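You operate a simulated robot arm through the tools that you are given. There is no shell and no other tool. Be economical: measure what you need, move in short steps, check, and stop when the job is done.

The job below is to be done with a simulated two-armed robot. You get a single attempt, and the scene is never put back.

TASK
On the right grid paper, fold the rag in half.

It is judged by the outcome, as a careful person would: the job done as asked, and still so three seconds after it is handed in. It fails if anything else is knocked over, pushed out of place, dropped, spilled or broken. Flat cloth is picked up by pressing the open fingertips on it (5 to 10 N) and closing them slowly along it; thin cloth reads only 2 to 8 mm in the jaws.

THE ROBOT
Two 7-joint arms with two-finger parallel grippers on one trunk, on a base that drives. Base frame: it is fixed to the floor where the robot stands at the start and does not move with it; the origin is under the middle of the robot, x ahead of it, y to its left, z up; the surface under the hand at the start is at about z = 0.81. Readings come in m, rad, newtons and seconds.
The left shoulder is at the start at [0.202, 0.171, 1.054], the right one opposite. Places, roughly: right grid paper [0.7, 0.2, 0.8]. Payload 4.4 kg a hand.
The TCP of each hand is the grasp point between the finger pads, 0.023 m short of the fingertips. In the tool frame z runs along the fingers and y along their closing line. The gripper opens to 0.094 m. The fingers are 0.038 m wide and 0.01 m thick; the gripper's body (0.054 by 0.096 m) begins 0.039 m behind the TCP.
Orientation is that of the tool frame in the base frame, as a unit quaternion [w, x, y, z]. With the fingers straight down and closing along the base's y, the tool's x points along the base's -x, its y along +y and its z along -z.

THE INTERFACE
- The arms move only by the tool apply_moves. It takes "left_increments", "right_increments" or both (then of equal length, played together; a hand with none holds still); each is a list of rows, each a list of 6 numbers: the shift along the tool's x, y, z in m, then the turn, a rotation vector about the tool's x, y, z in rad. In form: [[tx, ty, tz, ax, ay, az], ...]. A call has 1 to 10 rows; each row shifts and turns the commanded pose from where the row before left it, along the tool's axes as they then stand. "left_claw" and "right_claw" are, for a hand that has rows, the finger opening in m, from 0 to 0.094, set as the call begins (left out, the last holds). A row lasts 0.2 s, in which the tool goes at most 0.05 m and 0.15 rad; a call with a longer step from one row to the next is refused whole, and so is a gripper value outside its range. Where a pose cannot be reached the arm comes as near as it can. A force on the tool above 40 N (or 10 N above the force at the start of the call, whichever is more), or a blocked arm, ends the call early, and 0.2 s more pass. The fingers move at their own pace (about 0.072 m/s each) and stop on an object; they squeeze with about 26 N. The grip force told is the motor's: it shows also when the fingers shut on nothing. Time passes only in rows, and 0.2 s behind the last, so rows that do not move let the fingers close. The reply holds the time, the measured pose of the TCP, the force on the tool along the base axes, the opening and the grip force, in the units named above and with some noise, with the torque about the TCP (base axes, N m) and any sound that the robot's microphone picked up.
- Cameras (640 x 400 px; columns grow to the right, rows downward): "scene" is now at [0.3334, -0.0126, 1.1665]; the picture's right is [-0.14, -0.99, 0.00], its down [-0.69, 0.10, -0.71] and it looks along [0.70, -0.10, -0.70] (base axes); focal length 214 px, centre (320, 200). "left" rides on the left gripper at [0.086, -0.016, -0.074] in its tool frame; the picture's right is [0.18, 0.98, 0.00], its down [-0.58, 0.11, -0.81] and it looks along [-0.79, 0.15, 0.59] (tool axes); focal length 243 px, centre (320, 200). "right" rides on the right gripper at [0.086, 0.016, -0.075] in its tool frame; the picture's right is [-0.18, 0.98, 0.00], its down [-0.58, -0.11, -0.81] and it looks along [-0.79, -0.15, 0.59] (tool axes); focal length 243 px, centre (320, 200). There is no depth. A picture from a camera that has moved, and an enlarged one, comes with that camera's place and axes in the base frame and with its lens.
- snapshot(camera): a new picture of that camera. The clock stands still meanwhile.
- lift_body(by): slides the trunk up (or, below 0, down) by that many m; the arms and the scene camera ride with it, the base frame stays. It gives what a move gives, with no picture.
- roll_base(legs): drives the robot by 1 to 6 legs, each [ahead, left, turn to the left] in m, m and rad, along the robot's own axes; the way and the turn of a leg run together, so that a leg with both is an arc; at most 1.5 m and 3.142 rad a leg. The arms and the cameras ride along, it lands a little off, and it stops where it bumps. It gives what a move gives.
- aim_head(pan, tilt): turns the head with the scene camera to pan (to the left, within 1.396 rad either way) and tilt (down, from -0.506 to 1.204), counted from straight ahead of the robot. It gives what a move gives.
- close_up(camera, box): a new picture of the part [left, top, right, bottom] of that camera's present view, enlarged. The clock stands still meanwhile.
- hand_in(): hands the job in; it is judged then, once.

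Work in short steps. Places have to be worked out from the pictures, the camera data and where the tool is seen: move nearer, look again, correct. Check each grasp and each placing, and mend what went wrong. You have 120 turns and 92 pictures in all, those below and enlarged ones among them. Open the grippers and draw the arms clear of the work before you hand the job in, unless the task says otherwise; then end with one line.

The tools are called as a command line: name --argument value ..., lists and objects as JSON in quotes. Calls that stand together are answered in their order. apply_moves: Moves the arms, as the interface text tells. Its arguments: {"type":"object","properties":{"left_increments":{"type":"array","items":{"type":"array","items":{"type":"number"}}},"left_claw":{"type":"number"},"right_increments":{"type":"array","items":{"type":"array","items":{"type":"number"}}},"right_claw":{"type":"number"}},"required":[]} The other tools are called the same way: lift_body (by) slides the trunk up or down; roll_base (legs) drives the base; aim_head (pan, tilt) turns the head that bears the scene camera; snapshot (camera) takes a picture; close_up (camera, box) takes an enlarged picture of a part of a camera's view; hand_in () hands the job in.

At the start:

```text
time: 0.0
left_tool_pos: [0.5534, 0.2567, 0.9465]
left_tool_rot: [0.0, -0.001, 1.0, 0.001]
left_ft_force: [0.1, -0.8, 0.4]
left_ft_torque: [-0.03, 0.0, -0.03]
left_finger_gap: 0.0941
left_gripper_force: 0.1
right_tool_pos: [0.4898, -0.2022, 1.0427]
right_tool_rot: [0.001, 0.0, 1.0, 0.0]
right_ft_force: [1.2, -1.0, -0.3]
right_ft_torque: [0.03, 0.0, 0.01]
right_finger_gap: 0.0941
right_gripper_force: 0.0
trunk travel left (down, up): [-0.075, 0.313]
robot x, y, heading: [0.0027, -0.0013, 0.003]
head pan, tilt: [-0.145, 0.778]
```

scene: 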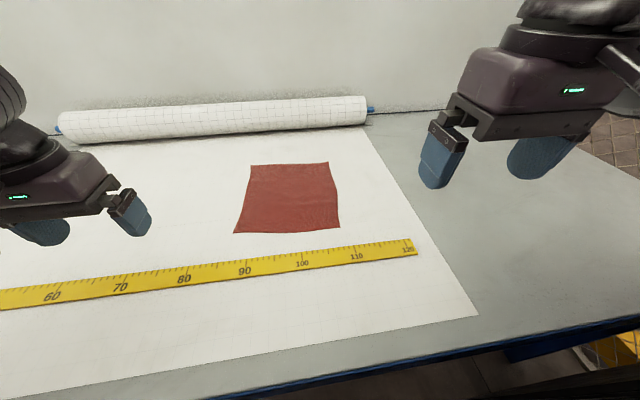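
right: 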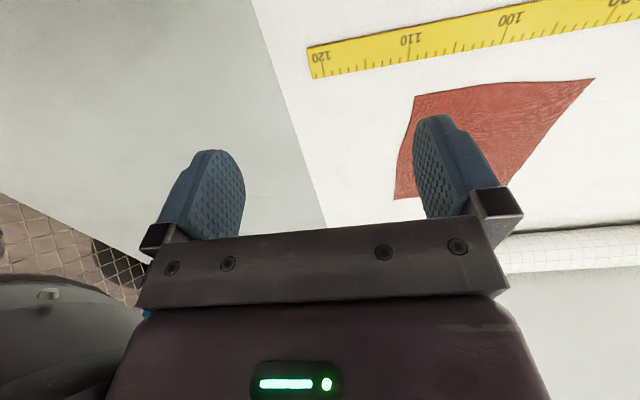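
left: 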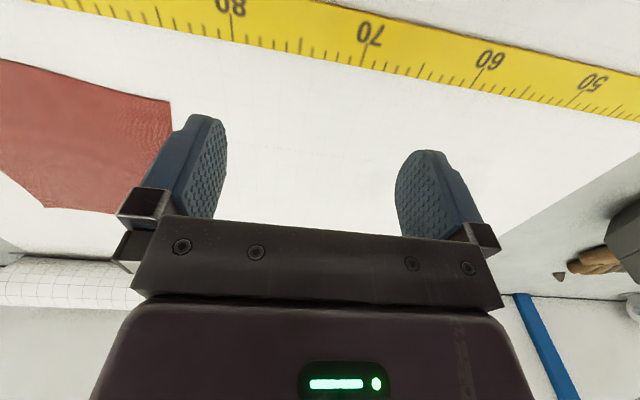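

The rag appears at about x 0.61–0.87, y −0.11–0.12. I'll look around to see whether there's another grid paper, and enlarge the rag.

close_up --camera "scene" --box '[200, 140, 380, 252]'

aim_head --pan 0.6 --tilt 0.7

snapshot --camera "scene"

```text
3.56 times, centred on (290, 196) of scene
camera zoom: at [0.3334, -0.0126, 1.1665], right [-0.14, -0.99, 0.0], down [-0.69, 0.1, -0.71], along [0.7, -0.1, -0.7], focal length 763 px, centre (427, 214)
```

zoom: 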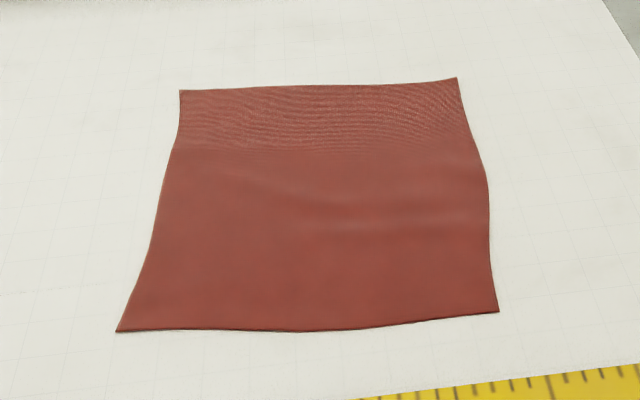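

```text
time: 1.1
left_tool_pos: [0.5535, 0.2579, 0.9463]
left_tool_rot: [0.001, 0.0, 1.0, 0.0]
left_ft_force: [-0.9, 0.2, 0.9]
left_ft_torque: [-0.03, -0.02, 0.01]
left_finger_gap: 0.0941
left_gripper_force: 0.2
right_tool_pos: [0.4893, -0.2023, 1.0432]
right_tool_rot: [0.0, 0.001, 1.0, 0.001]
right_ft_force: [-0.2, 0.2, -0.2]
right_ft_torque: [0.02, 0.0, -0.02]
right_finger_gap: 0.0939
right_gripper_force: 0.1
trunk travel left (down, up): [-0.075, 0.313]
robot x, y, heading: [0.0018, -0.0008, -0.002]
head pan, tilt: [0.6, 0.7]
```

```text
87 pictures are left
camera scene: at [0.3228, 0.0471, 1.173], right [0.56, -0.83, 0.0], down [-0.53, -0.36, -0.76], along [0.63, 0.43, -0.64], focal length 214 px, centre (320, 200)
```

scene: 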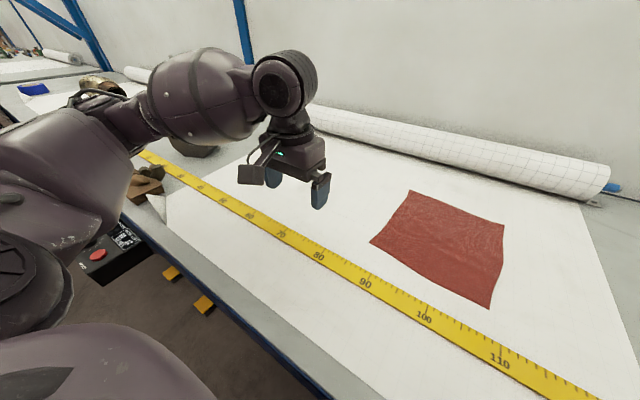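

The whole sheet under the rag is the right grid paper. Plan: fold the far edge towards the robot, with both hands gripping the far corners and closing along x. First I turn both hands 90° with the cameras outward.

apply_moves --left_increments '[[0, 0, 0, 0, 0, 0.15], [0, 0, 0, 0, 0, 0.15], [0, 0, 0, 0, 0, 0.15], [0, 0, 0, 0, 0, 0.15], [0, 0, 0, 0, 0, 0.15], [0, 0, 0, 0, 0, 0.15], [0, 0, 0, 0, 0, 0.15], [0, 0, 0, 0, 0, 0.15], [0, 0, 0, 0, 0, 0.15], [0, 0, 0, 0, 0, 0.15]]' --right_increments '[[-0.02, 0, 0, 0, 0, -0.15], [-0.02, 0, 0, 0, 0, -0.15], [0, 0, 0, 0, 0, -0.15], [0, 0, 0, 0, 0, -0.15], [0, 0, 0, 0, 0, -0.15], [0, 0, 0, 0, 0, -0.15], [0, 0, 0, 0, 0, -0.15], [0, 0, 0, 0, 0, -0.15], [0, 0, 0, 0, 0, -0.15], [0, 0, 0, 0, 0, -0.15]]' --left_claw 0.06 --right_claw 0.06

aim_head --pan 0.0 --tilt 0.7

snapshot --camera "scene"

```text
time: 3.3
left_tool_pos: [0.554, 0.2578, 0.9455]
left_tool_rot: [0.0, 0.682, 0.731, 0.0]
left_ft_force: [-1.1, 0.0, 0.7]
left_ft_torque: [-0.03, -0.02, 0.0]
left_finger_gap: 0.06
left_gripper_force: 0.1
right_tool_pos: [0.5167, -0.1874, 1.0426]
right_tool_rot: [0.0, -0.683, 0.731, 0.0]
right_ft_force: [-0.7, 0.1, -0.1]
right_ft_torque: [-0.01, -0.01, -0.02]
right_finger_gap: 0.06
right_gripper_force: 0.0
right hand out of reach, approached as far as the arm can: row 10
trunk travel left (down, up): [-0.075, 0.313]
robot x, y, heading: [-0.001, -0.0019, -0.001]
head pan, tilt: [0.6, 0.7]
```

```text
time: 4.3
left_tool_pos: [0.5527, 0.2579, 0.9464]
left_tool_rot: [-0.001, 0.681, 0.732, 0.0]
left_ft_force: [0.4, 0.4, 0.3]
left_ft_torque: [0.01, -0.06, 0.02]
left_finger_gap: 0.06
left_gripper_force: 0.0
right_tool_pos: [0.5162, -0.1874, 1.0432]
right_tool_rot: [0.0, -0.68, 0.733, 0.0]
right_ft_force: [-0.7, 0.7, 0.0]
right_ft_torque: [-0.02, 0.04, 0.0]
right_finger_gap: 0.0602
right_gripper_force: 0.0
trunk travel left (down, up): [-0.075, 0.313]
robot x, y, heading: [0.0048, -0.0, -0.002]
head pan, tilt: [0.0, 0.7]
```

```text
86 pictures are left
camera scene: at [0.3376, -0.0007, 1.173], right [0.0, -1.0, 0.0], down [-0.64, 0.0, -0.76], along [0.76, 0.0, -0.64], focal length 214 px, centre (320, 200)
```

scene: 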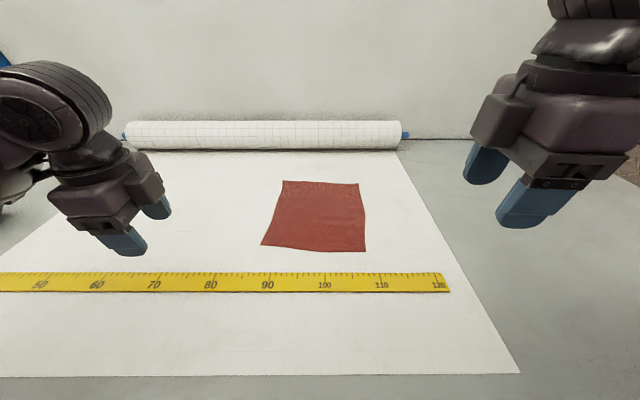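

Rag corners re-estimated as far (0.87, 0.11) and (0.855, −0.114), near (0.63, 0.13) and (0.61, −0.10). I bring both hands above the far edge at z ≈ 0.90, aligned with its slight slant.

apply_moves --left_increments '[[0, 0, 0, 0, 0, 0.14], [-0.0189, 0.0398, 0.0058, 0, 0, 0], [-0.0189, 0.0398, 0.0058, 0, 0, 0], [-0.0189, 0.0398, 0.0058, 0, 0, 0], [-0.0189, 0.0398, 0.0058, 0, 0, 0], [-0.0189, 0.0398, 0.0058, 0, 0, 0], [-0.0189, 0.0398, 0.0058, 0, 0, 0], [-0.0189, 0.0398, 0.0058, 0, 0, 0], [-0.0189, 0.0398, 0.0058, 0, 0, 0]]' --right_increments '[[-0.0139, -0.0362, 0.0159, 0, 0, 0], [-0.0139, -0.0362, 0.0159, 0, 0, 0], [-0.0139, -0.0362, 0.0159, 0, 0, 0], [-0.0139, -0.0362, 0.0159, 0, 0, 0], [-0.0139, -0.0362, 0.0159, 0, 0, 0], [-0.0139, -0.0362, 0.0159, 0, 0, 0], [-0.0139, -0.0362, 0.0159, 0, 0, 0], [-0.0139, -0.0362, 0.0159, 0, 0, 0], [-0.0139, -0.0362, 0.0159, 0, 0, 0]]'

snapshot --camera "scene"

snapshot --camera "left"

snapshot --camera "right"

```text
time: 6.3
left_tool_pos: [0.8616, 0.0837, 0.9025]
left_tool_rot: [-0.001, 0.731, 0.682, 0.0]
left_ft_force: [0.2, -0.7, -0.1]
left_ft_torque: [0.0, 0.03, 0.01]
left_finger_gap: 0.0597
left_gripper_force: 0.1
right_tool_pos: [0.583, -0.0862, 0.9907]
right_tool_rot: [0.001, -0.68, 0.734, 0.0]
right_ft_force: [0.5, 0.9, -1.0]
right_ft_torque: [-0.01, -0.03, -0.03]
right_finger_gap: 0.0598
right_gripper_force: 0.0
right hand out of reach, approached as far as the arm can: row 1, 2, 3, 4, 5, 6, 7, 8, 9
trunk travel left (down, up): [-0.075, 0.313]
robot x, y, heading: [-0.0025, 0.0021, 0.001]
head pan, tilt: [0.0, 0.7]
```

```text
85 pictures are left
camera scene: at [0.3374, -0.0016, 1.1731], right [0.0, -1.0, 0.0], down [-0.64, 0.0, -0.77], along [0.77, 0.0, -0.64], focal length 214 px, centre (320, 200)
```

scene: 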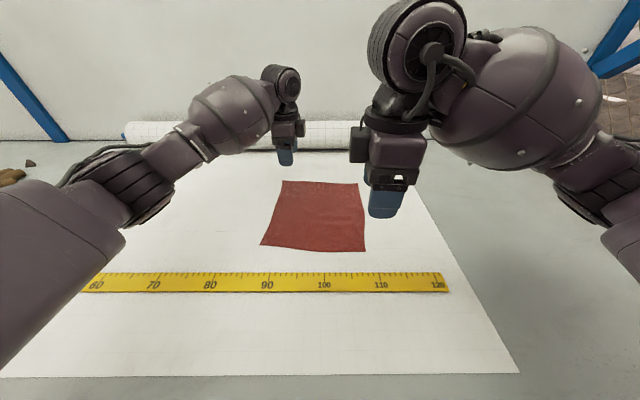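

```text
84 pictures are left
camera left: at [0.8521, 0.1705, 0.9781], right [0.99, 0.12, 0.0], down [0.07, -0.59, 0.81], along [0.09, -0.8, -0.59], focal length 243 px, centre (320, 200)
```

left: 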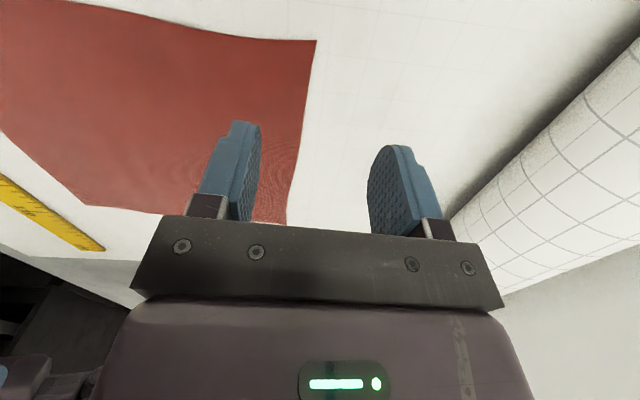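

```text
83 pictures are left
camera right: at [0.5592, -0.1712, 1.0645], right [-0.97, 0.26, 0.0], down [0.15, 0.57, 0.81], along [0.21, 0.78, -0.59], focal length 243 px, centre (320, 200)
```

right: 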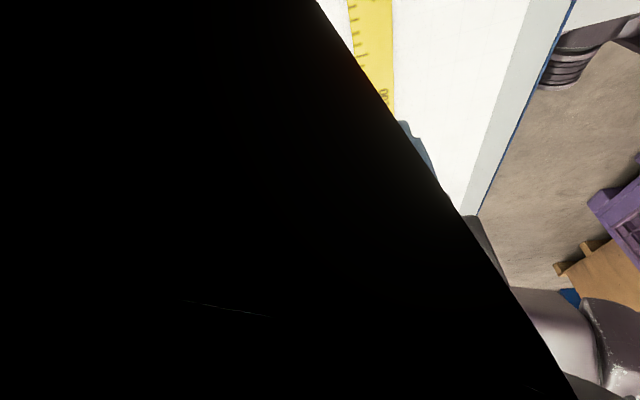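

The left hand is well placed, but the right arm jammed against a joint limit. I turn the right hand back to see where it goes.

apply_moves --right_increments '[[0, 0, 0, 0, 0, 0.15], [0, 0, 0, 0, 0, 0.15], [0, 0, 0, 0, 0, 0.15], [0, 0, 0, 0, 0, 0.15], [0, 0, 0, 0, 0, 0.15], [0, 0, 0, 0, 0, 0.15], [0, 0, 0, 0, 0, 0.15]]'

snapshot --camera "scene"

```text
time: 7.9
left_tool_pos: [0.8609, 0.0863, 0.9013]
left_tool_rot: [0.0, 0.731, 0.683, 0.001]
left_ft_force: [0.2, -0.7, -0.9]
left_ft_torque: [-0.01, 0.0, 0.05]
left_finger_gap: 0.0599
left_gripper_force: 0.1
right_tool_pos: [0.5826, -0.0838, 0.9892]
right_tool_rot: [0.0, -0.222, 0.975, 0.0]
right_ft_force: [0.6, 0.3, 0.2]
right_ft_torque: [0.01, -0.02, 0.0]
right_finger_gap: 0.06
right_gripper_force: 0.1
trunk travel left (down, up): [-0.075, 0.313]
robot x, y, heading: [0.0023, -0.0058, 0.003]
head pan, tilt: [0.0, 0.7]
```

```text
82 pictures are left
camera scene: at [0.3376, -0.0008, 1.173], right [0.0, -1.0, 0.0], down [-0.64, 0.0, -0.76], along [0.76, 0.0, -0.64], focal length 214 px, centre (320, 200)
```

scene: 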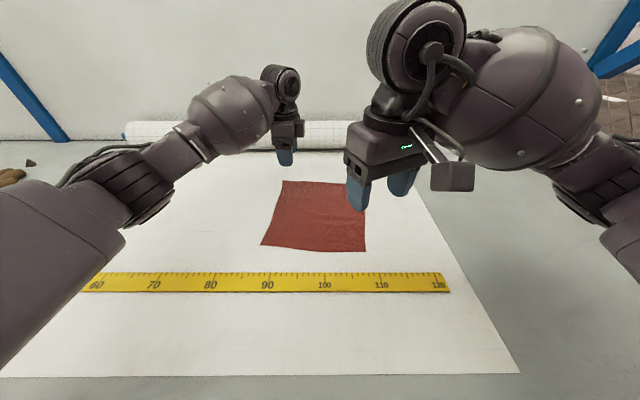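

The commanded pose restarts from the measured one, so I now extend the right hand forward with a smaller yaw.

apply_moves --right_increments '[[-0.0387, -0.0197, 0.0147, 0, 0, 0], [-0.0387, -0.0197, 0.0147, 0, 0, 0], [-0.0387, -0.0197, 0.0147, 0, 0, 0], [-0.0387, -0.0197, 0.0147, 0, 0, 0], [-0.0387, -0.0197, 0.0147, 0, 0, 0], [-0.0387, -0.0197, 0.0147, 0, 0, 0]]'

apply_moves --right_increments '[[0, 0, 0, 0, 0, -0.15], [0, 0, 0, 0, 0, -0.15], [0, 0, 0, 0, 0, -0.15], [0, 0, 0, 0, 0, -0.15], [0, 0, 0, 0, 0, -0.15], [0, 0, 0, 0, 0, -0.15], [0, 0, 0, 0, 0, -0.15]]'

snapshot --camera "scene"

snapshot --camera "right"

```text
time: 9.3
left_tool_pos: [0.8623, 0.0866, 0.8998]
left_tool_rot: [-0.001, 0.73, 0.683, -0.001]
left_ft_force: [-0.3, 0.4, 0.4]
left_ft_torque: [0.02, -0.02, -0.03]
left_finger_gap: 0.0602
left_gripper_force: 0.0
right_tool_pos: [0.8432, -0.0897, 0.8993]
right_tool_rot: [0.0, -0.224, 0.975, 0.0]
right_ft_force: [0.5, 0.0, -0.5]
right_ft_torque: [0.01, -0.01, -0.02]
right_finger_gap: 0.0603
right_gripper_force: 0.1
trunk travel left (down, up): [-0.075, 0.313]
robot x, y, heading: [0.0002, 0.0023, -0.003]
head pan, tilt: [0.0, 0.7]
```

```text
time: 10.9
left_tool_pos: [0.8607, 0.0869, 0.9008]
left_tool_rot: [0.0, 0.73, 0.683, -0.001]
left_ft_force: [0.1, -0.9, 0.0]
left_ft_torque: [-0.03, 0.02, 0.0]
left_finger_gap: 0.0603
left_gripper_force: 0.2
right_tool_pos: [0.7892, -0.0852, 0.9062]
right_tool_rot: [0.001, -0.429, 0.903, 0.001]
right_ft_force: [0.8, 0.4, -1.1]
right_ft_torque: [0.0, 0.03, -0.03]
right_finger_gap: 0.0599
right_gripper_force: 0.0
right hand out of reach, approached as far as the arm can: row 3, 4, 5, 6, 7
trunk travel left (down, up): [-0.075, 0.313]
robot x, y, heading: [0.0, 0.0024, 0.0]
head pan, tilt: [0.0, 0.7]
```

```text
81 pictures are left
camera scene: at [0.3382, -0.0003, 1.1727], right [0.0, -1.0, 0.0], down [-0.64, 0.0, -0.76], along [0.76, 0.0, -0.64], focal length 214 px, centre (320, 200)
```

scene: 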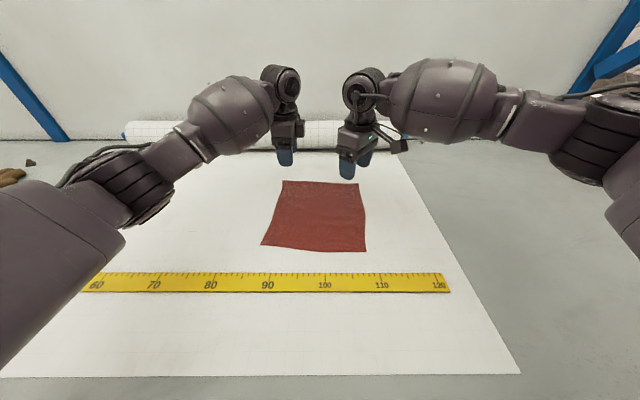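

```text
80 pictures are left
camera right: at [0.7211, -0.142, 0.9804], right [-0.65, 0.76, 0.0], down [0.45, 0.38, 0.81], along [0.62, 0.52, -0.59], focal length 243 px, centre (320, 200)
```

right: 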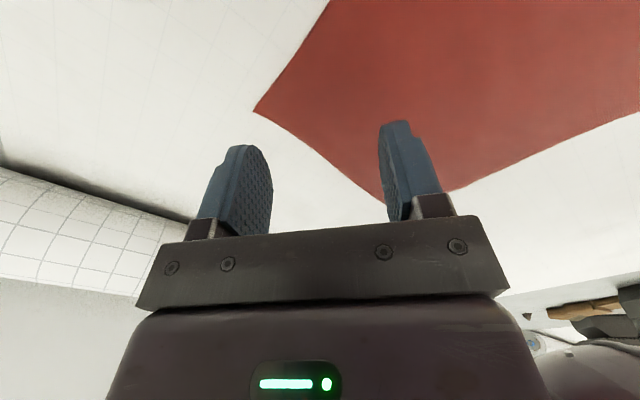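

The right wrist limits at about −0.88 rad at this extension. I'll try the opposite turn for the right hand (camera inward), backing away slightly from the left hand.

apply_moves --right_increments '[[0, 0, 0, 0, 0, 0.15], [0, 0, 0, 0, 0, 0.15], [0, 0, 0, 0, 0, 0.15], [0, 0, 0, 0, 0, 0.15], [0, 0, 0, 0, 0, 0.15], [0, 0, 0, 0, 0, 0.15], [0, -0.015, 0, 0, 0, 0.15], [0, 0, 0, 0, 0, 0.15], [0, 0, 0, 0, 0, 0.15], [0, 0, 0, 0, 0, 0.15]]'

apply_moves --right_increments '[[0, 0, 0, 0, 0, 0.15], [0, 0, 0, 0, 0, 0.15], [0, 0, 0, 0, 0, 0.15], [0, 0, 0, 0, 0, 0.15], [0, 0, 0, 0, 0, 0.15], [0, 0, 0, 0, 0, 0.15]]'

snapshot --camera "scene"

```text
time: 13.1
left_tool_pos: [0.8615, 0.0852, 0.9014]
left_tool_rot: [0.001, 0.731, 0.683, 0.001]
left_ft_force: [0.7, -1.2, -0.7]
left_ft_torque: [-0.02, -0.02, 0.0]
left_finger_gap: 0.0598
left_gripper_force: 0.1
right_tool_pos: [0.7891, -0.0998, 0.9064]
right_tool_rot: [0.0, 0.304, 0.953, 0.0]
right_ft_force: [0.4, 0.0, 0.2]
right_ft_torque: [0.02, -0.01, 0.01]
right_finger_gap: 0.0598
right_gripper_force: 0.1
trunk travel left (down, up): [-0.075, 0.313]
robot x, y, heading: [0.0022, 0.0002, -0.004]
head pan, tilt: [0.0, 0.7]
```

```text
time: 14.5
left_tool_pos: [0.8626, 0.0847, 0.902]
left_tool_rot: [0.0, 0.731, 0.682, 0.0]
left_ft_force: [-0.1, 0.5, -0.2]
left_ft_torque: [0.0, -0.02, 0.01]
left_finger_gap: 0.0601
left_gripper_force: 0.1
right_tool_pos: [0.7888, -0.1005, 0.9069]
right_tool_rot: [-0.001, 0.688, 0.726, 0.0]
right_ft_force: [-0.6, -0.6, 0.6]
right_ft_torque: [-0.02, 0.01, -0.02]
right_finger_gap: 0.06
right_gripper_force: 0.0
trunk travel left (down, up): [-0.075, 0.313]
robot x, y, heading: [-0.0047, -0.0012, 0.0]
head pan, tilt: [0.0, 0.7]
```

```text
79 pictures are left
camera scene: at [0.3376, -0.0008, 1.173], right [0.0, -1.0, 0.0], down [-0.64, 0.0, -0.76], along [0.76, 0.0, -0.64], focal length 214 px, centre (320, 200)
```

scene: 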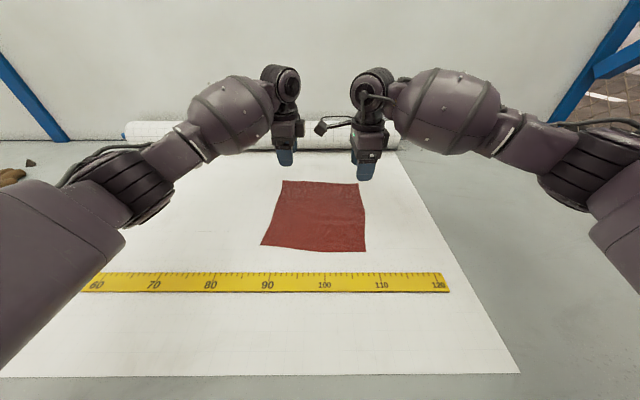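

That works: both hands now point the same way. I align the right hand over the far edge and lower both to about z 0.85 to look closely.

apply_moves --right_increments '[[0, 0, 0, 0, 0, 0.12], [0.008, 0.027, 0, 0, 0, 0], [0.008, 0.027, 0, 0, 0, 0], [0, 0, 0.018, 0, 0, 0], [0, 0, 0.018, 0, 0, 0], [0, 0, 0.018, 0, 0, 0]]' --left_increments '[[0, 0, 0, 0, 0, 0], [0, -0.004, 0, 0, 0, 0], [0, -0.004, 0, 0, 0, 0], [0, 0, 0.017, 0, 0, 0], [0, 0, 0.017, 0, 0, 0], [0, 0, 0.017, 0, 0, 0]]'

snapshot --camera "left"

snapshot --camera "right"

close_up --camera "scene" --box '[220, 120, 420, 245]'

```text
time: 15.9
left_tool_pos: [0.8533, 0.0861, 0.8479]
left_tool_rot: [0.0, 0.731, 0.682, 0.0]
left_ft_force: [-0.2, -0.2, 0.5]
left_ft_torque: [0.04, 0.03, 0.04]
left_finger_gap: 0.0599
left_gripper_force: 0.0
right_tool_pos: [0.8453, -0.0868, 0.853]
right_tool_rot: [-0.001, 0.729, 0.685, -0.001]
right_ft_force: [-0.1, 0.4, -0.8]
right_ft_torque: [0.02, 0.0, 0.0]
right_finger_gap: 0.06
right_gripper_force: 0.0
trunk travel left (down, up): [-0.075, 0.313]
robot x, y, heading: [0.0031, -0.002, -0.003]
head pan, tilt: [0.0, 0.7]
```

```text
78 pictures are left
camera left: at [0.843, 0.1726, 0.9231], right [0.99, 0.12, 0.0], down [0.07, -0.59, 0.81], along [0.09, -0.8, -0.59], focal length 243 px, centre (320, 200)
```

left: 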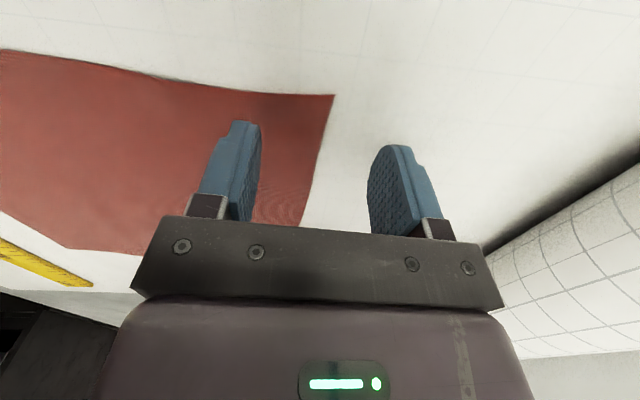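

```text
77 pictures are left
camera right: at [0.8659, -0.0032, 0.9274], right [0.97, -0.25, 0.0], down [-0.14, -0.57, 0.81], along [-0.2, -0.78, -0.59], focal length 243 px, centre (320, 200)
```

right: 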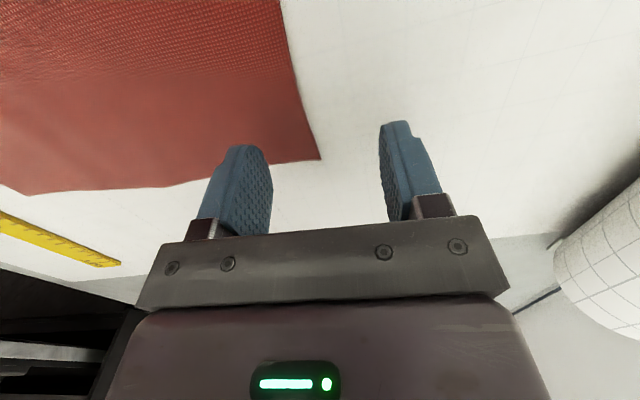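

```text
3.20 times, centred on (320, 182) of scene
camera zoom: at [0.3384, -0.0008, 1.1726], right [0.0, -1.0, 0.0], down [-0.64, 0.0, -0.76], along [0.76, 0.0, -0.64], focal length 686 px, centre (320, 256)
```

zoom: 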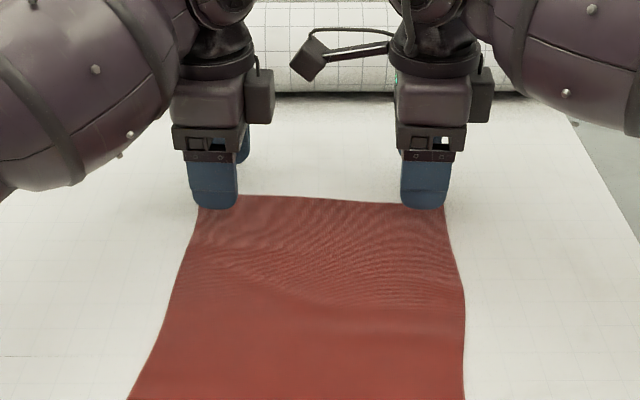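

Edge is near x 0.855 (left hand) and 0.839 (right hand). I make small corrections inward and descend gently toward the table, watching the force.

apply_moves --left_increments '[[-0.005, 0, 0, 0, 0, 0], [0, 0, 0.005, 0, 0, 0], [0, 0, 0.004, 0, 0, 0], [0, 0, 0.003, 0, 0, 0]]' --right_increments '[[0.003, -0.006, 0, 0, 0, 0], [0, 0, 0.007, 0, 0, 0], [0, 0, 0.006, 0, 0, 0], [0, 0, 0.004, 0, 0, 0]]'

apply_moves --left_increments '[[0, 0, 0.002, 0, 0, 0], [0, 0, 0.002, 0, 0, 0]]' --right_increments '[[0, 0, 0.002, 0, 0, 0], [0, 0, 0.002, 0, 0, 0]]'

```text
time: 16.9
left_tool_pos: [0.8521, 0.0815, 0.8373]
left_tool_rot: [0.0, 0.731, 0.682, 0.0]
left_ft_force: [-0.2, 0.0, -0.2]
left_ft_torque: [-0.02, 0.01, 0.01]
left_finger_gap: 0.0598
left_gripper_force: 0.0
right_tool_pos: [0.8374, -0.0845, 0.8358]
right_tool_rot: [0.0, 0.728, 0.685, 0.0]
right_ft_force: [-0.6, 0.6, 1.3]
right_ft_torque: [0.01, 0.03, -0.03]
right_finger_gap: 0.0601
right_gripper_force: 0.9
trunk travel left (down, up): [-0.075, 0.313]
robot x, y, heading: [0.0008, 0.0014, 0.002]
head pan, tilt: [0.0, 0.7]
```

```text
time: 17.5
left_tool_pos: [0.8517, 0.0807, 0.8358]
left_tool_rot: [0.001, 0.731, 0.682, 0.001]
left_ft_force: [-0.3, 0.6, 5.6]
left_ft_torque: [0.06, 0.15, -0.04]
left_finger_gap: 0.06
left_gripper_force: 0.7
right_tool_pos: [0.8377, -0.0858, 0.8347]
right_tool_rot: [0.001, 0.729, 0.685, 0.001]
right_ft_force: [0.0, -0.7, 7.1]
right_ft_torque: [-0.03, 0.2, 0.02]
right_finger_gap: 0.0596
right_gripper_force: 0.2
trunk travel left (down, up): [-0.075, 0.313]
robot x, y, heading: [0.0023, 0.0009, 0.001]
head pan, tilt: [0.0, 0.7]
```

Both hands are in contact at 5.6 and 7.1 N (table ≈ 0.812). Now I close slowly in steps.

apply_moves --left_increments '[[0, 0, 0.0005, 0, 0, 0]]' --right_increments '[[0, 0, 0, 0, 0, 0]]' --left_claw 0.05 --right_claw 0.05

apply_moves --left_increments '[[0, 0, 0, 0, 0, 0]]' --right_increments '[[0, 0, 0, 0, 0, 0]]' --left_claw 0.04 --right_claw 0.04

snapshot --camera "left"

snapshot --camera "right"

```text
time: 17.9
left_tool_pos: [0.8514, 0.0799, 0.8356]
left_tool_rot: [0.002, 0.731, 0.683, 0.002]
left_ft_force: [-0.6, -0.1, 11.7]
left_ft_torque: [0.16, 0.34, 0.0]
left_finger_gap: 0.0504
left_gripper_force: 0.2
right_tool_pos: [0.8371, -0.0843, 0.835]
right_tool_rot: [0.0, 0.728, 0.685, 0.002]
right_ft_force: [-0.3, 0.3, 6.3]
right_ft_torque: [0.01, 0.2, -0.01]
right_finger_gap: 0.0503
right_gripper_force: 0.6
trunk travel left (down, up): [-0.075, 0.313]
robot x, y, heading: [0.0018, 0.003, 0.003]
head pan, tilt: [0.0, 0.7]
```

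```text
time: 18.3
left_tool_pos: [0.8512, 0.0811, 0.8363]
left_tool_rot: [0.001, 0.731, 0.682, 0.002]
left_ft_force: [-2.8, 0.3, 15.9]
left_ft_torque: [0.24, 0.46, 0.01]
left_finger_gap: 0.0412
left_gripper_force: 1.7
right_tool_pos: [0.8354, -0.0842, 0.8367]
right_tool_rot: [0.001, 0.729, 0.685, 0.002]
right_ft_force: [-0.4, 0.8, 6.1]
right_ft_torque: [-0.04, 0.16, -0.03]
right_finger_gap: 0.0407
right_gripper_force: 0.4
trunk travel left (down, up): [-0.075, 0.313]
robot x, y, heading: [-0.0029, -0.0019, 0.003]
head pan, tilt: [0.0, 0.7]
```

```text
75 pictures are left
camera left: at [0.8408, 0.1669, 0.9111], right [0.99, 0.12, 0.0], down [0.07, -0.59, 0.81], along [0.1, -0.8, -0.59], focal length 243 px, centre (320, 200)
```

left: 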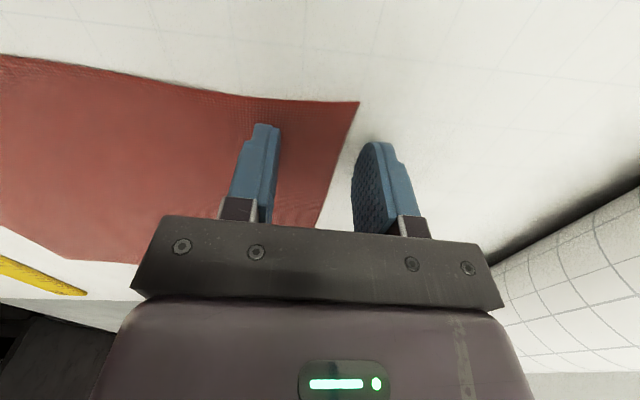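

```text
74 pictures are left
camera right: at [0.8572, 0.0004, 0.9099], right [0.97, -0.25, 0.0], down [-0.15, -0.57, 0.81], along [-0.2, -0.78, -0.59], focal length 243 px, centre (320, 200)
```

right: 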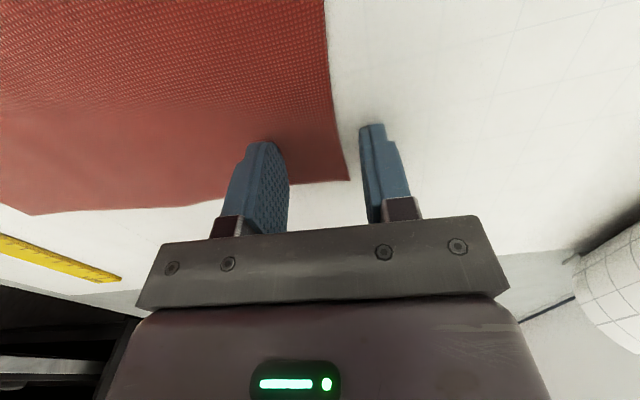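

The cloth appears to move along with the inner fingers. I ease the left pressure a touch and continue closing.

apply_moves --left_increments '[[0, 0, -0.0007, 0, 0, 0]]' --right_increments '[[0, 0, 0.0003, 0, 0, 0]]' --left_claw 0.03 --right_claw 0.03

apply_moves --left_increments '[[0, 0, 0, 0, 0, 0]]' --right_increments '[[0, 0, 0, 0, 0, 0]]' --left_claw 0.02 --right_claw 0.02

snapshot --camera "left"

snapshot --camera "right"

```text
time: 18.7
left_tool_pos: [0.8511, 0.0811, 0.8349]
left_tool_rot: [0.002, 0.731, 0.682, 0.002]
left_ft_force: [2.8, -0.5, 14.5]
left_ft_torque: [0.18, 0.23, -0.03]
left_finger_gap: 0.0289
left_gripper_force: 0.1
right_tool_pos: [0.8368, -0.0852, 0.836]
right_tool_rot: [0.001, 0.73, 0.684, 0.001]
right_ft_force: [-0.3, 0.1, 9.7]
right_ft_torque: [-0.06, 0.22, 0.01]
right_finger_gap: 0.0303
right_gripper_force: 0.1
trunk travel left (down, up): [-0.075, 0.313]
robot x, y, heading: [-0.0039, -0.0011, -0.002]
head pan, tilt: [0.0, 0.7]
```

```text
time: 19.1
left_tool_pos: [0.8497, 0.0795, 0.8371]
left_tool_rot: [0.001, 0.731, 0.682, 0.0]
left_ft_force: [0.5, -0.4, 14.3]
left_ft_torque: [0.19, 0.22, 0.0]
left_finger_gap: 0.0197
left_gripper_force: 0.0
right_tool_pos: [0.8351, -0.0848, 0.8357]
right_tool_rot: [0.001, 0.729, 0.684, 0.002]
right_ft_force: [0.3, 0.3, 10.9]
right_ft_torque: [-0.05, 0.17, -0.02]
right_finger_gap: 0.0205
right_gripper_force: 0.4
trunk travel left (down, up): [-0.075, 0.313]
robot x, y, heading: [0.0013, 0.0012, -0.0]
head pan, tilt: [0.0, 0.7]
```

```text
73 pictures are left
camera left: at [0.8406, 0.1668, 0.9111], right [0.99, 0.12, 0.0], down [0.07, -0.59, 0.81], along [0.1, -0.8, -0.59], focal length 243 px, centre (320, 200)
```

left: 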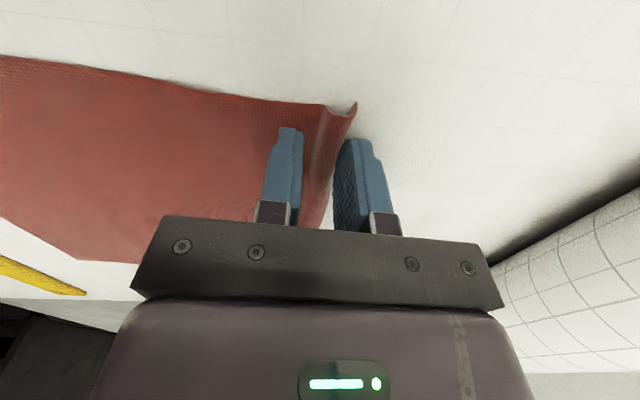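

```text
72 pictures are left
camera right: at [0.857, 0.0002, 0.9098], right [0.97, -0.25, 0.0], down [-0.15, -0.57, 0.81], along [-0.2, -0.78, -0.59], focal length 243 px, centre (320, 200)
```

right: 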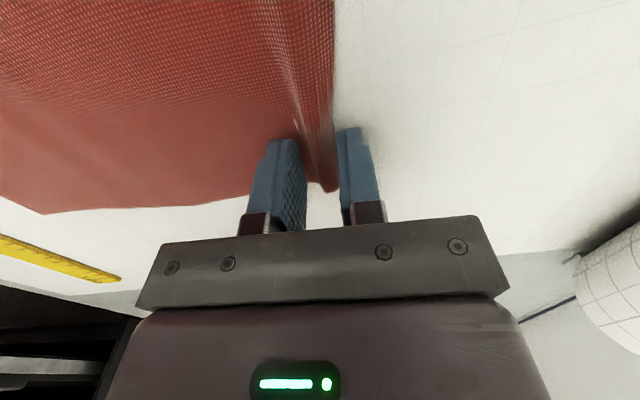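

A ridge is rising along the edge between the fingers on both sides, as wanted. I close the rest of the way.

apply_moves --left_increments '[[0, 0, 0, 0, 0, 0]]' --right_increments '[[0, 0, 0, 0, 0, 0]]' --left_claw 0.01 --right_claw 0.01

apply_moves --left_increments '[[0, 0, 0, 0, 0, 0], [0, 0, 0, 0, 0, 0]]' --right_increments '[[0, 0, 0, 0, 0, 0], [0, 0, 0, 0, 0, 0]]' --left_claw 0.0 --right_claw 0.0

snapshot --camera "left"

snapshot --camera "right"

```text
time: 19.5
left_tool_pos: [0.8509, 0.0803, 0.8349]
left_tool_rot: [0.001, 0.73, 0.683, 0.001]
left_ft_force: [-0.8, -0.7, 14.7]
left_ft_torque: [0.18, 0.13, -0.01]
left_finger_gap: 0.0101
left_gripper_force: 0.1
right_tool_pos: [0.8349, -0.0843, 0.836]
right_tool_rot: [0.001, 0.729, 0.684, 0.002]
right_ft_force: [-0.5, 0.5, 11.2]
right_ft_torque: [-0.07, 0.12, 0.0]
right_finger_gap: 0.01
right_gripper_force: 0.0
trunk travel left (down, up): [-0.075, 0.313]
robot x, y, heading: [0.0018, 0.0031, 0.001]
head pan, tilt: [0.0, 0.7]
```

```text
time: 20.1
left_tool_pos: [0.8504, 0.0817, 0.8361]
left_tool_rot: [0.001, 0.731, 0.682, 0.001]
left_ft_force: [-4.2, -0.4, 15.1]
left_ft_torque: [0.21, 0.2, 0.03]
left_finger_gap: 0.0069
left_gripper_force: 26.1
right_tool_pos: [0.8361, -0.084, 0.8356]
right_tool_rot: [0.0, 0.729, 0.684, 0.002]
right_ft_force: [-0.2, -0.1, 12.1]
right_ft_torque: [-0.04, 0.06, 0.03]
right_finger_gap: 0.0025
right_gripper_force: 26.6
trunk travel left (down, up): [-0.075, 0.313]
robot x, y, heading: [0.0013, -0.0014, -0.001]
head pan, tilt: [0.0, 0.7]
```

```text
71 pictures are left
camera left: at [0.8402, 0.1669, 0.9111], right [0.99, 0.12, 0.0], down [0.07, -0.59, 0.81], along [0.1, -0.8, -0.59], focal length 243 px, centre (320, 200)
```

left: 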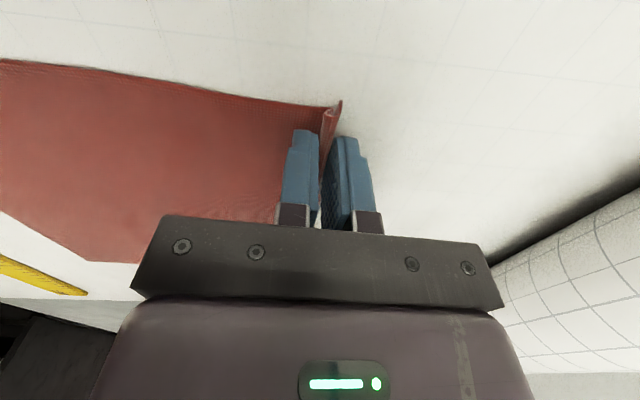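

```text
70 pictures are left
camera right: at [0.8566, 0.0004, 0.9098], right [0.97, -0.25, 0.0], down [-0.15, -0.57, 0.81], along [-0.2, -0.78, -0.59], focal length 243 px, centre (320, 200)
```

right: 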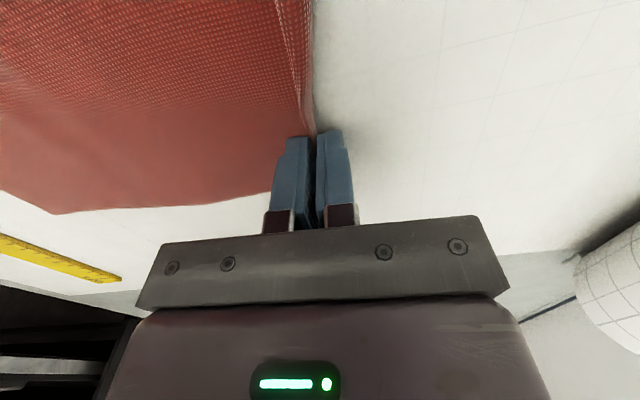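

Gaps read 6.9 mm and 2.5 mm, so both hands seem to hold cloth. I lift 4 cm with slight backward motion and check.

apply_moves --left_increments '[[0, 0, -0.01, 0, 0, 0], [0, 0, -0.01, 0, 0, 0], [0, -0.005, -0.01, 0, 0, 0], [0, -0.005, -0.01, 0, 0, 0]]' --right_increments '[[0, 0, -0.01, 0, 0, 0], [0, 0, -0.01, 0, 0, 0], [0, -0.005, -0.01, 0, 0, 0], [0, -0.005, -0.01, 0, 0, 0]]'

snapshot --camera "left"

snapshot --camera "right"

close_up --camera "scene" --box '[220, 120, 420, 245]'

```text
time: 21.1
left_tool_pos: [0.8412, 0.0798, 0.8739]
left_tool_rot: [0.0, 0.73, 0.683, 0.0]
left_ft_force: [-0.2, -0.3, 0.8]
left_ft_torque: [-0.03, -0.05, 0.01]
left_finger_gap: 0.006
left_gripper_force: 25.9
right_tool_pos: [0.8278, -0.0842, 0.873]
right_tool_rot: [-0.001, 0.729, 0.684, 0.0]
right_ft_force: [-0.2, 1.2, 1.1]
right_ft_torque: [-0.03, -0.02, 0.01]
right_finger_gap: 0.0028
right_gripper_force: 25.8
trunk travel left (down, up): [-0.075, 0.313]
robot x, y, heading: [0.0029, 0.0028, 0.002]
head pan, tilt: [0.0, 0.7]
```

```text
69 pictures are left
camera left: at [0.8325, 0.1666, 0.949], right [0.99, 0.12, 0.0], down [0.07, -0.59, 0.81], along [0.09, -0.8, -0.59], focal length 243 px, centre (320, 200)
```

left: 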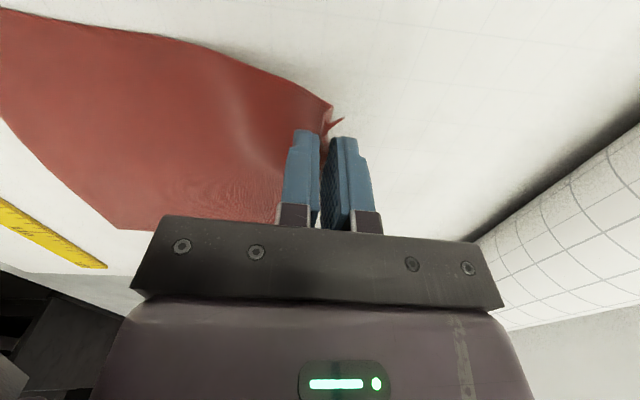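

```text
68 pictures are left
camera right: at [0.8489, 0.0006, 0.9475], right [0.97, -0.25, 0.0], down [-0.15, -0.57, 0.81], along [-0.2, -0.78, -0.59], focal length 243 px, centre (320, 200)
```

right: 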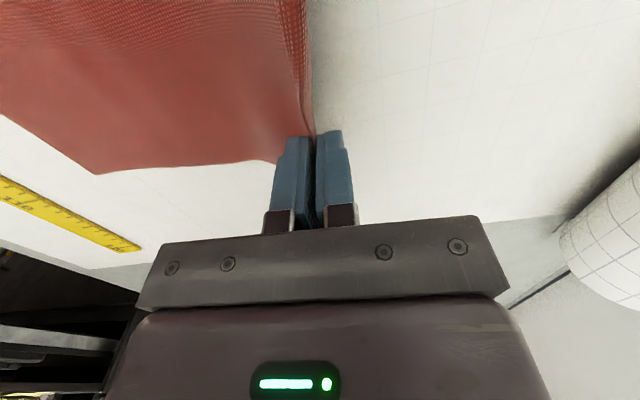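

```text
3.20 times, centred on (320, 182) of scene
camera zoom: at [0.3371, -0.0008, 1.1732], right [0.0, -1.0, 0.0], down [-0.64, 0.0, -0.77], along [0.77, 0.0, -0.64], focal length 686 px, centre (320, 256)
```

zoom: 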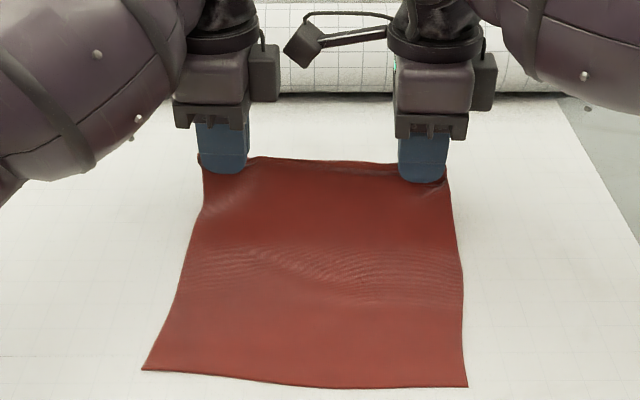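

Both corners are held and lifted. The fold now goes back toward the robot: I raise and retreat along an arc while tilting the fingers so the edge will lie toward me.

apply_moves --left_increments '[[0, -0.015, -0.01, -0.1, 0, 0], [0, -0.0139, -0.0114, -0.1, 0, 0], [0, -0.0127, -0.0128, -0.1, 0, 0], [0, -0.0114, -0.014, -0.1, 0, 0]]' --right_increments '[[0, -0.015, -0.01, -0.1, 0, 0], [0, -0.0139, -0.0114, -0.1, 0, 0], [0, -0.0127, -0.0128, -0.1, 0, 0], [0, -0.0114, -0.014, -0.1, 0, 0]]'

snapshot --camera "scene"

```text
time: 22.1
left_tool_pos: [0.7818, 0.0854, 0.9138]
left_tool_rot: [0.146, 0.716, 0.669, 0.137]
left_ft_force: [-1.2, -0.1, 0.8]
left_ft_torque: [-0.03, 0.04, -0.01]
left_finger_gap: 0.0029
left_gripper_force: 25.7
right_tool_pos: [0.7665, -0.0801, 0.9118]
right_tool_rot: [0.145, 0.714, 0.671, 0.136]
right_ft_force: [-0.1, 1.0, -0.5]
right_ft_torque: [0.05, 0.05, 0.0]
right_finger_gap: 0.0028
right_gripper_force: 26.3
trunk travel left (down, up): [-0.075, 0.313]
robot x, y, heading: [0.0014, -0.0022, 0.003]
head pan, tilt: [0.0, 0.7]
```

```text
66 pictures are left
camera scene: at [0.337, -0.0008, 1.1733], right [0.0, -1.0, 0.0], down [-0.64, 0.0, -0.77], along [0.77, 0.0, -0.64], focal length 214 px, centre (320, 200)
```

scene: 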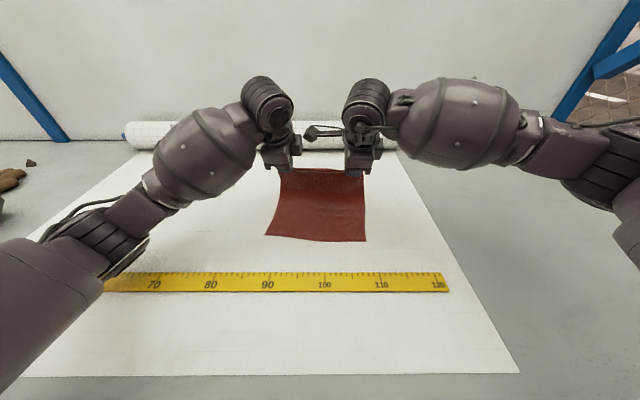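

The tilt is right and the near edge hasn't moved (x ≈ 0.65 left, 0.635 right). I continue the arc.

apply_moves --left_increments '[[0, -0.0184, -0.0078, -0.1, 0, 0], [0, -0.019, -0.007, -0.1, 0, 0], [0, -0.0205, -0.0055, -0.1, 0, 0], [0, -0.023, -0.0037, -0.05, 0, 0]]' --right_increments '[[0, -0.0184, -0.0078, -0.1, 0, 0], [0, -0.019, -0.007, -0.1, 0, 0], [0, -0.0205, -0.0055, -0.1, 0, 0], [0, -0.023, -0.0037, -0.05, 0, 0]]'

snapshot --camera "scene"

snapshot --camera "left"

```text
time: 23.3
left_tool_pos: [0.703, 0.0807, 0.9176]
left_tool_rot: [0.281, 0.676, 0.626, 0.269]
left_ft_force: [0.0, -2.4, -1.7]
left_ft_torque: [-0.02, 0.05, -0.02]
left_finger_gap: 0.0026
left_gripper_force: 26.0
right_tool_pos: [0.6822, -0.0843, 0.8984]
right_tool_rot: [0.268, 0.679, 0.633, 0.258]
right_ft_force: [0.1, 1.1, -0.3]
right_ft_torque: [0.06, 0.02, 0.07]
right_finger_gap: 0.0024
right_gripper_force: 25.9
trunk travel left (down, up): [-0.075, 0.313]
robot x, y, heading: [-0.0004, -0.001, -0.003]
head pan, tilt: [0.0, 0.7]
stopped in row 4 (left hand): the arm was blocked; the commanded pose is now the measured one
```

```text
65 pictures are left
camera scene: at [0.328, -0.0112, 1.1776], right [0.0, -1.0, -0.01], down [-0.64, 0.01, -0.77], along [0.77, 0.0, -0.64], focal length 214 px, centre (320, 200)
```

scene: 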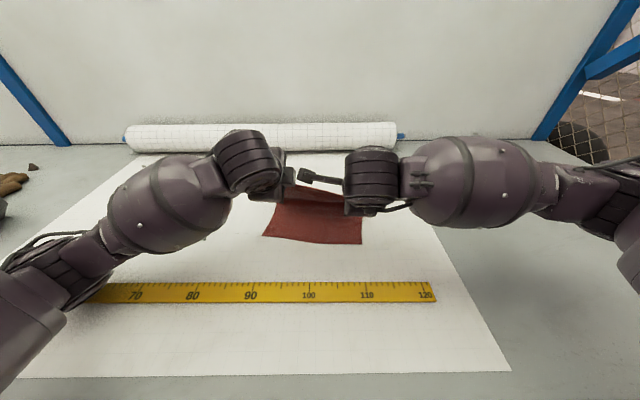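

```text
64 pictures are left
camera left: at [0.6448, 0.1707, 0.9609], right [0.7, 0.13, 0.71], down [-0.54, -0.55, 0.63], along [0.47, -0.82, -0.32], focal length 243 px, centre (320, 200)
```

left: 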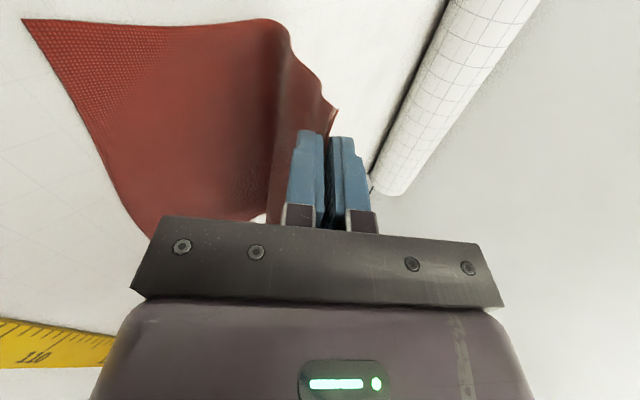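

The left arm got blocked — probably its low forearm/elbow touching the table or ruler, and the ruler looks shifted. I back off a little at once and look.

apply_moves --left_increments '[[0, 0.0205, 0.0037, 0.1, 0, 0], [0, 0.019, 0.006, 0.1, 0, 0]]' --right_increments '[[0, 0.0205, 0.0037, 0.1, 0, 0], [0, 0.019, 0.006, 0.1, 0, 0]]'

snapshot --camera "scene"

aim_head --pan 0.6 --tilt 0.7

snapshot --camera "scene"

```text
time: 23.9
left_tool_pos: [0.7398, 0.0835, 0.9135]
left_tool_rot: [0.204, 0.704, 0.654, 0.189]
left_ft_force: [-0.4, 0.0, -0.9]
left_ft_torque: [0.04, -0.04, 0.01]
left_finger_gap: 0.0026
left_gripper_force: 26.1
right_tool_pos: [0.7231, -0.0815, 0.9005]
right_tool_rot: [0.195, 0.704, 0.657, 0.184]
right_ft_force: [-0.7, 0.7, 0.7]
right_ft_torque: [0.03, -0.04, 0.0]
right_finger_gap: 0.0025
right_gripper_force: 26.1
trunk travel left (down, up): [-0.075, 0.313]
robot x, y, heading: [-0.001, -0.0009, -0.008]
head pan, tilt: [0.0, 0.7]
```

```text
63 pictures are left
camera scene: at [0.3383, -0.003, 1.1707], right [0.0, -1.0, 0.0], down [-0.64, 0.0, -0.77], along [0.77, 0.0, -0.64], focal length 214 px, centre (320, 200)
```

scene: 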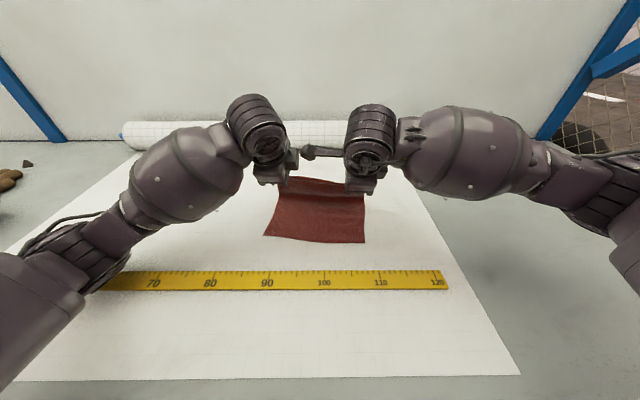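

```text
time: 24.9
left_tool_pos: [0.74, 0.0846, 0.9186]
left_tool_rot: [0.206, 0.702, 0.654, 0.192]
left_ft_force: [-0.1, -0.3, 0.3]
left_ft_torque: [0.0, -0.03, -0.03]
left_finger_gap: 0.0027
left_gripper_force: 26.0
right_tool_pos: [0.7246, -0.0806, 0.9072]
right_tool_rot: [0.199, 0.703, 0.657, 0.187]
right_ft_force: [0.2, 0.1, 0.4]
right_ft_torque: [-0.02, -0.05, 0.01]
right_finger_gap: 0.0027
right_gripper_force: 25.8
trunk travel left (down, up): [-0.075, 0.313]
robot x, y, heading: [0.004, 0.0018, -0.004]
head pan, tilt: [0.6, 0.7]
```

```text
62 pictures are left
camera scene: at [0.3235, 0.0457, 1.1728], right [0.56, -0.83, 0.0], down [-0.53, -0.36, -0.76], along [0.63, 0.43, -0.64], focal length 214 px, centre (320, 200)
```

scene: 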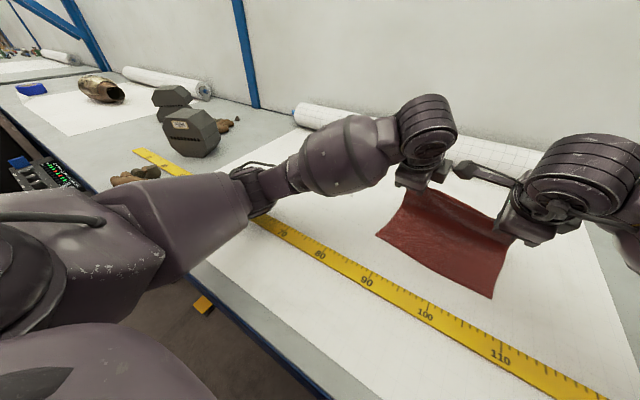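

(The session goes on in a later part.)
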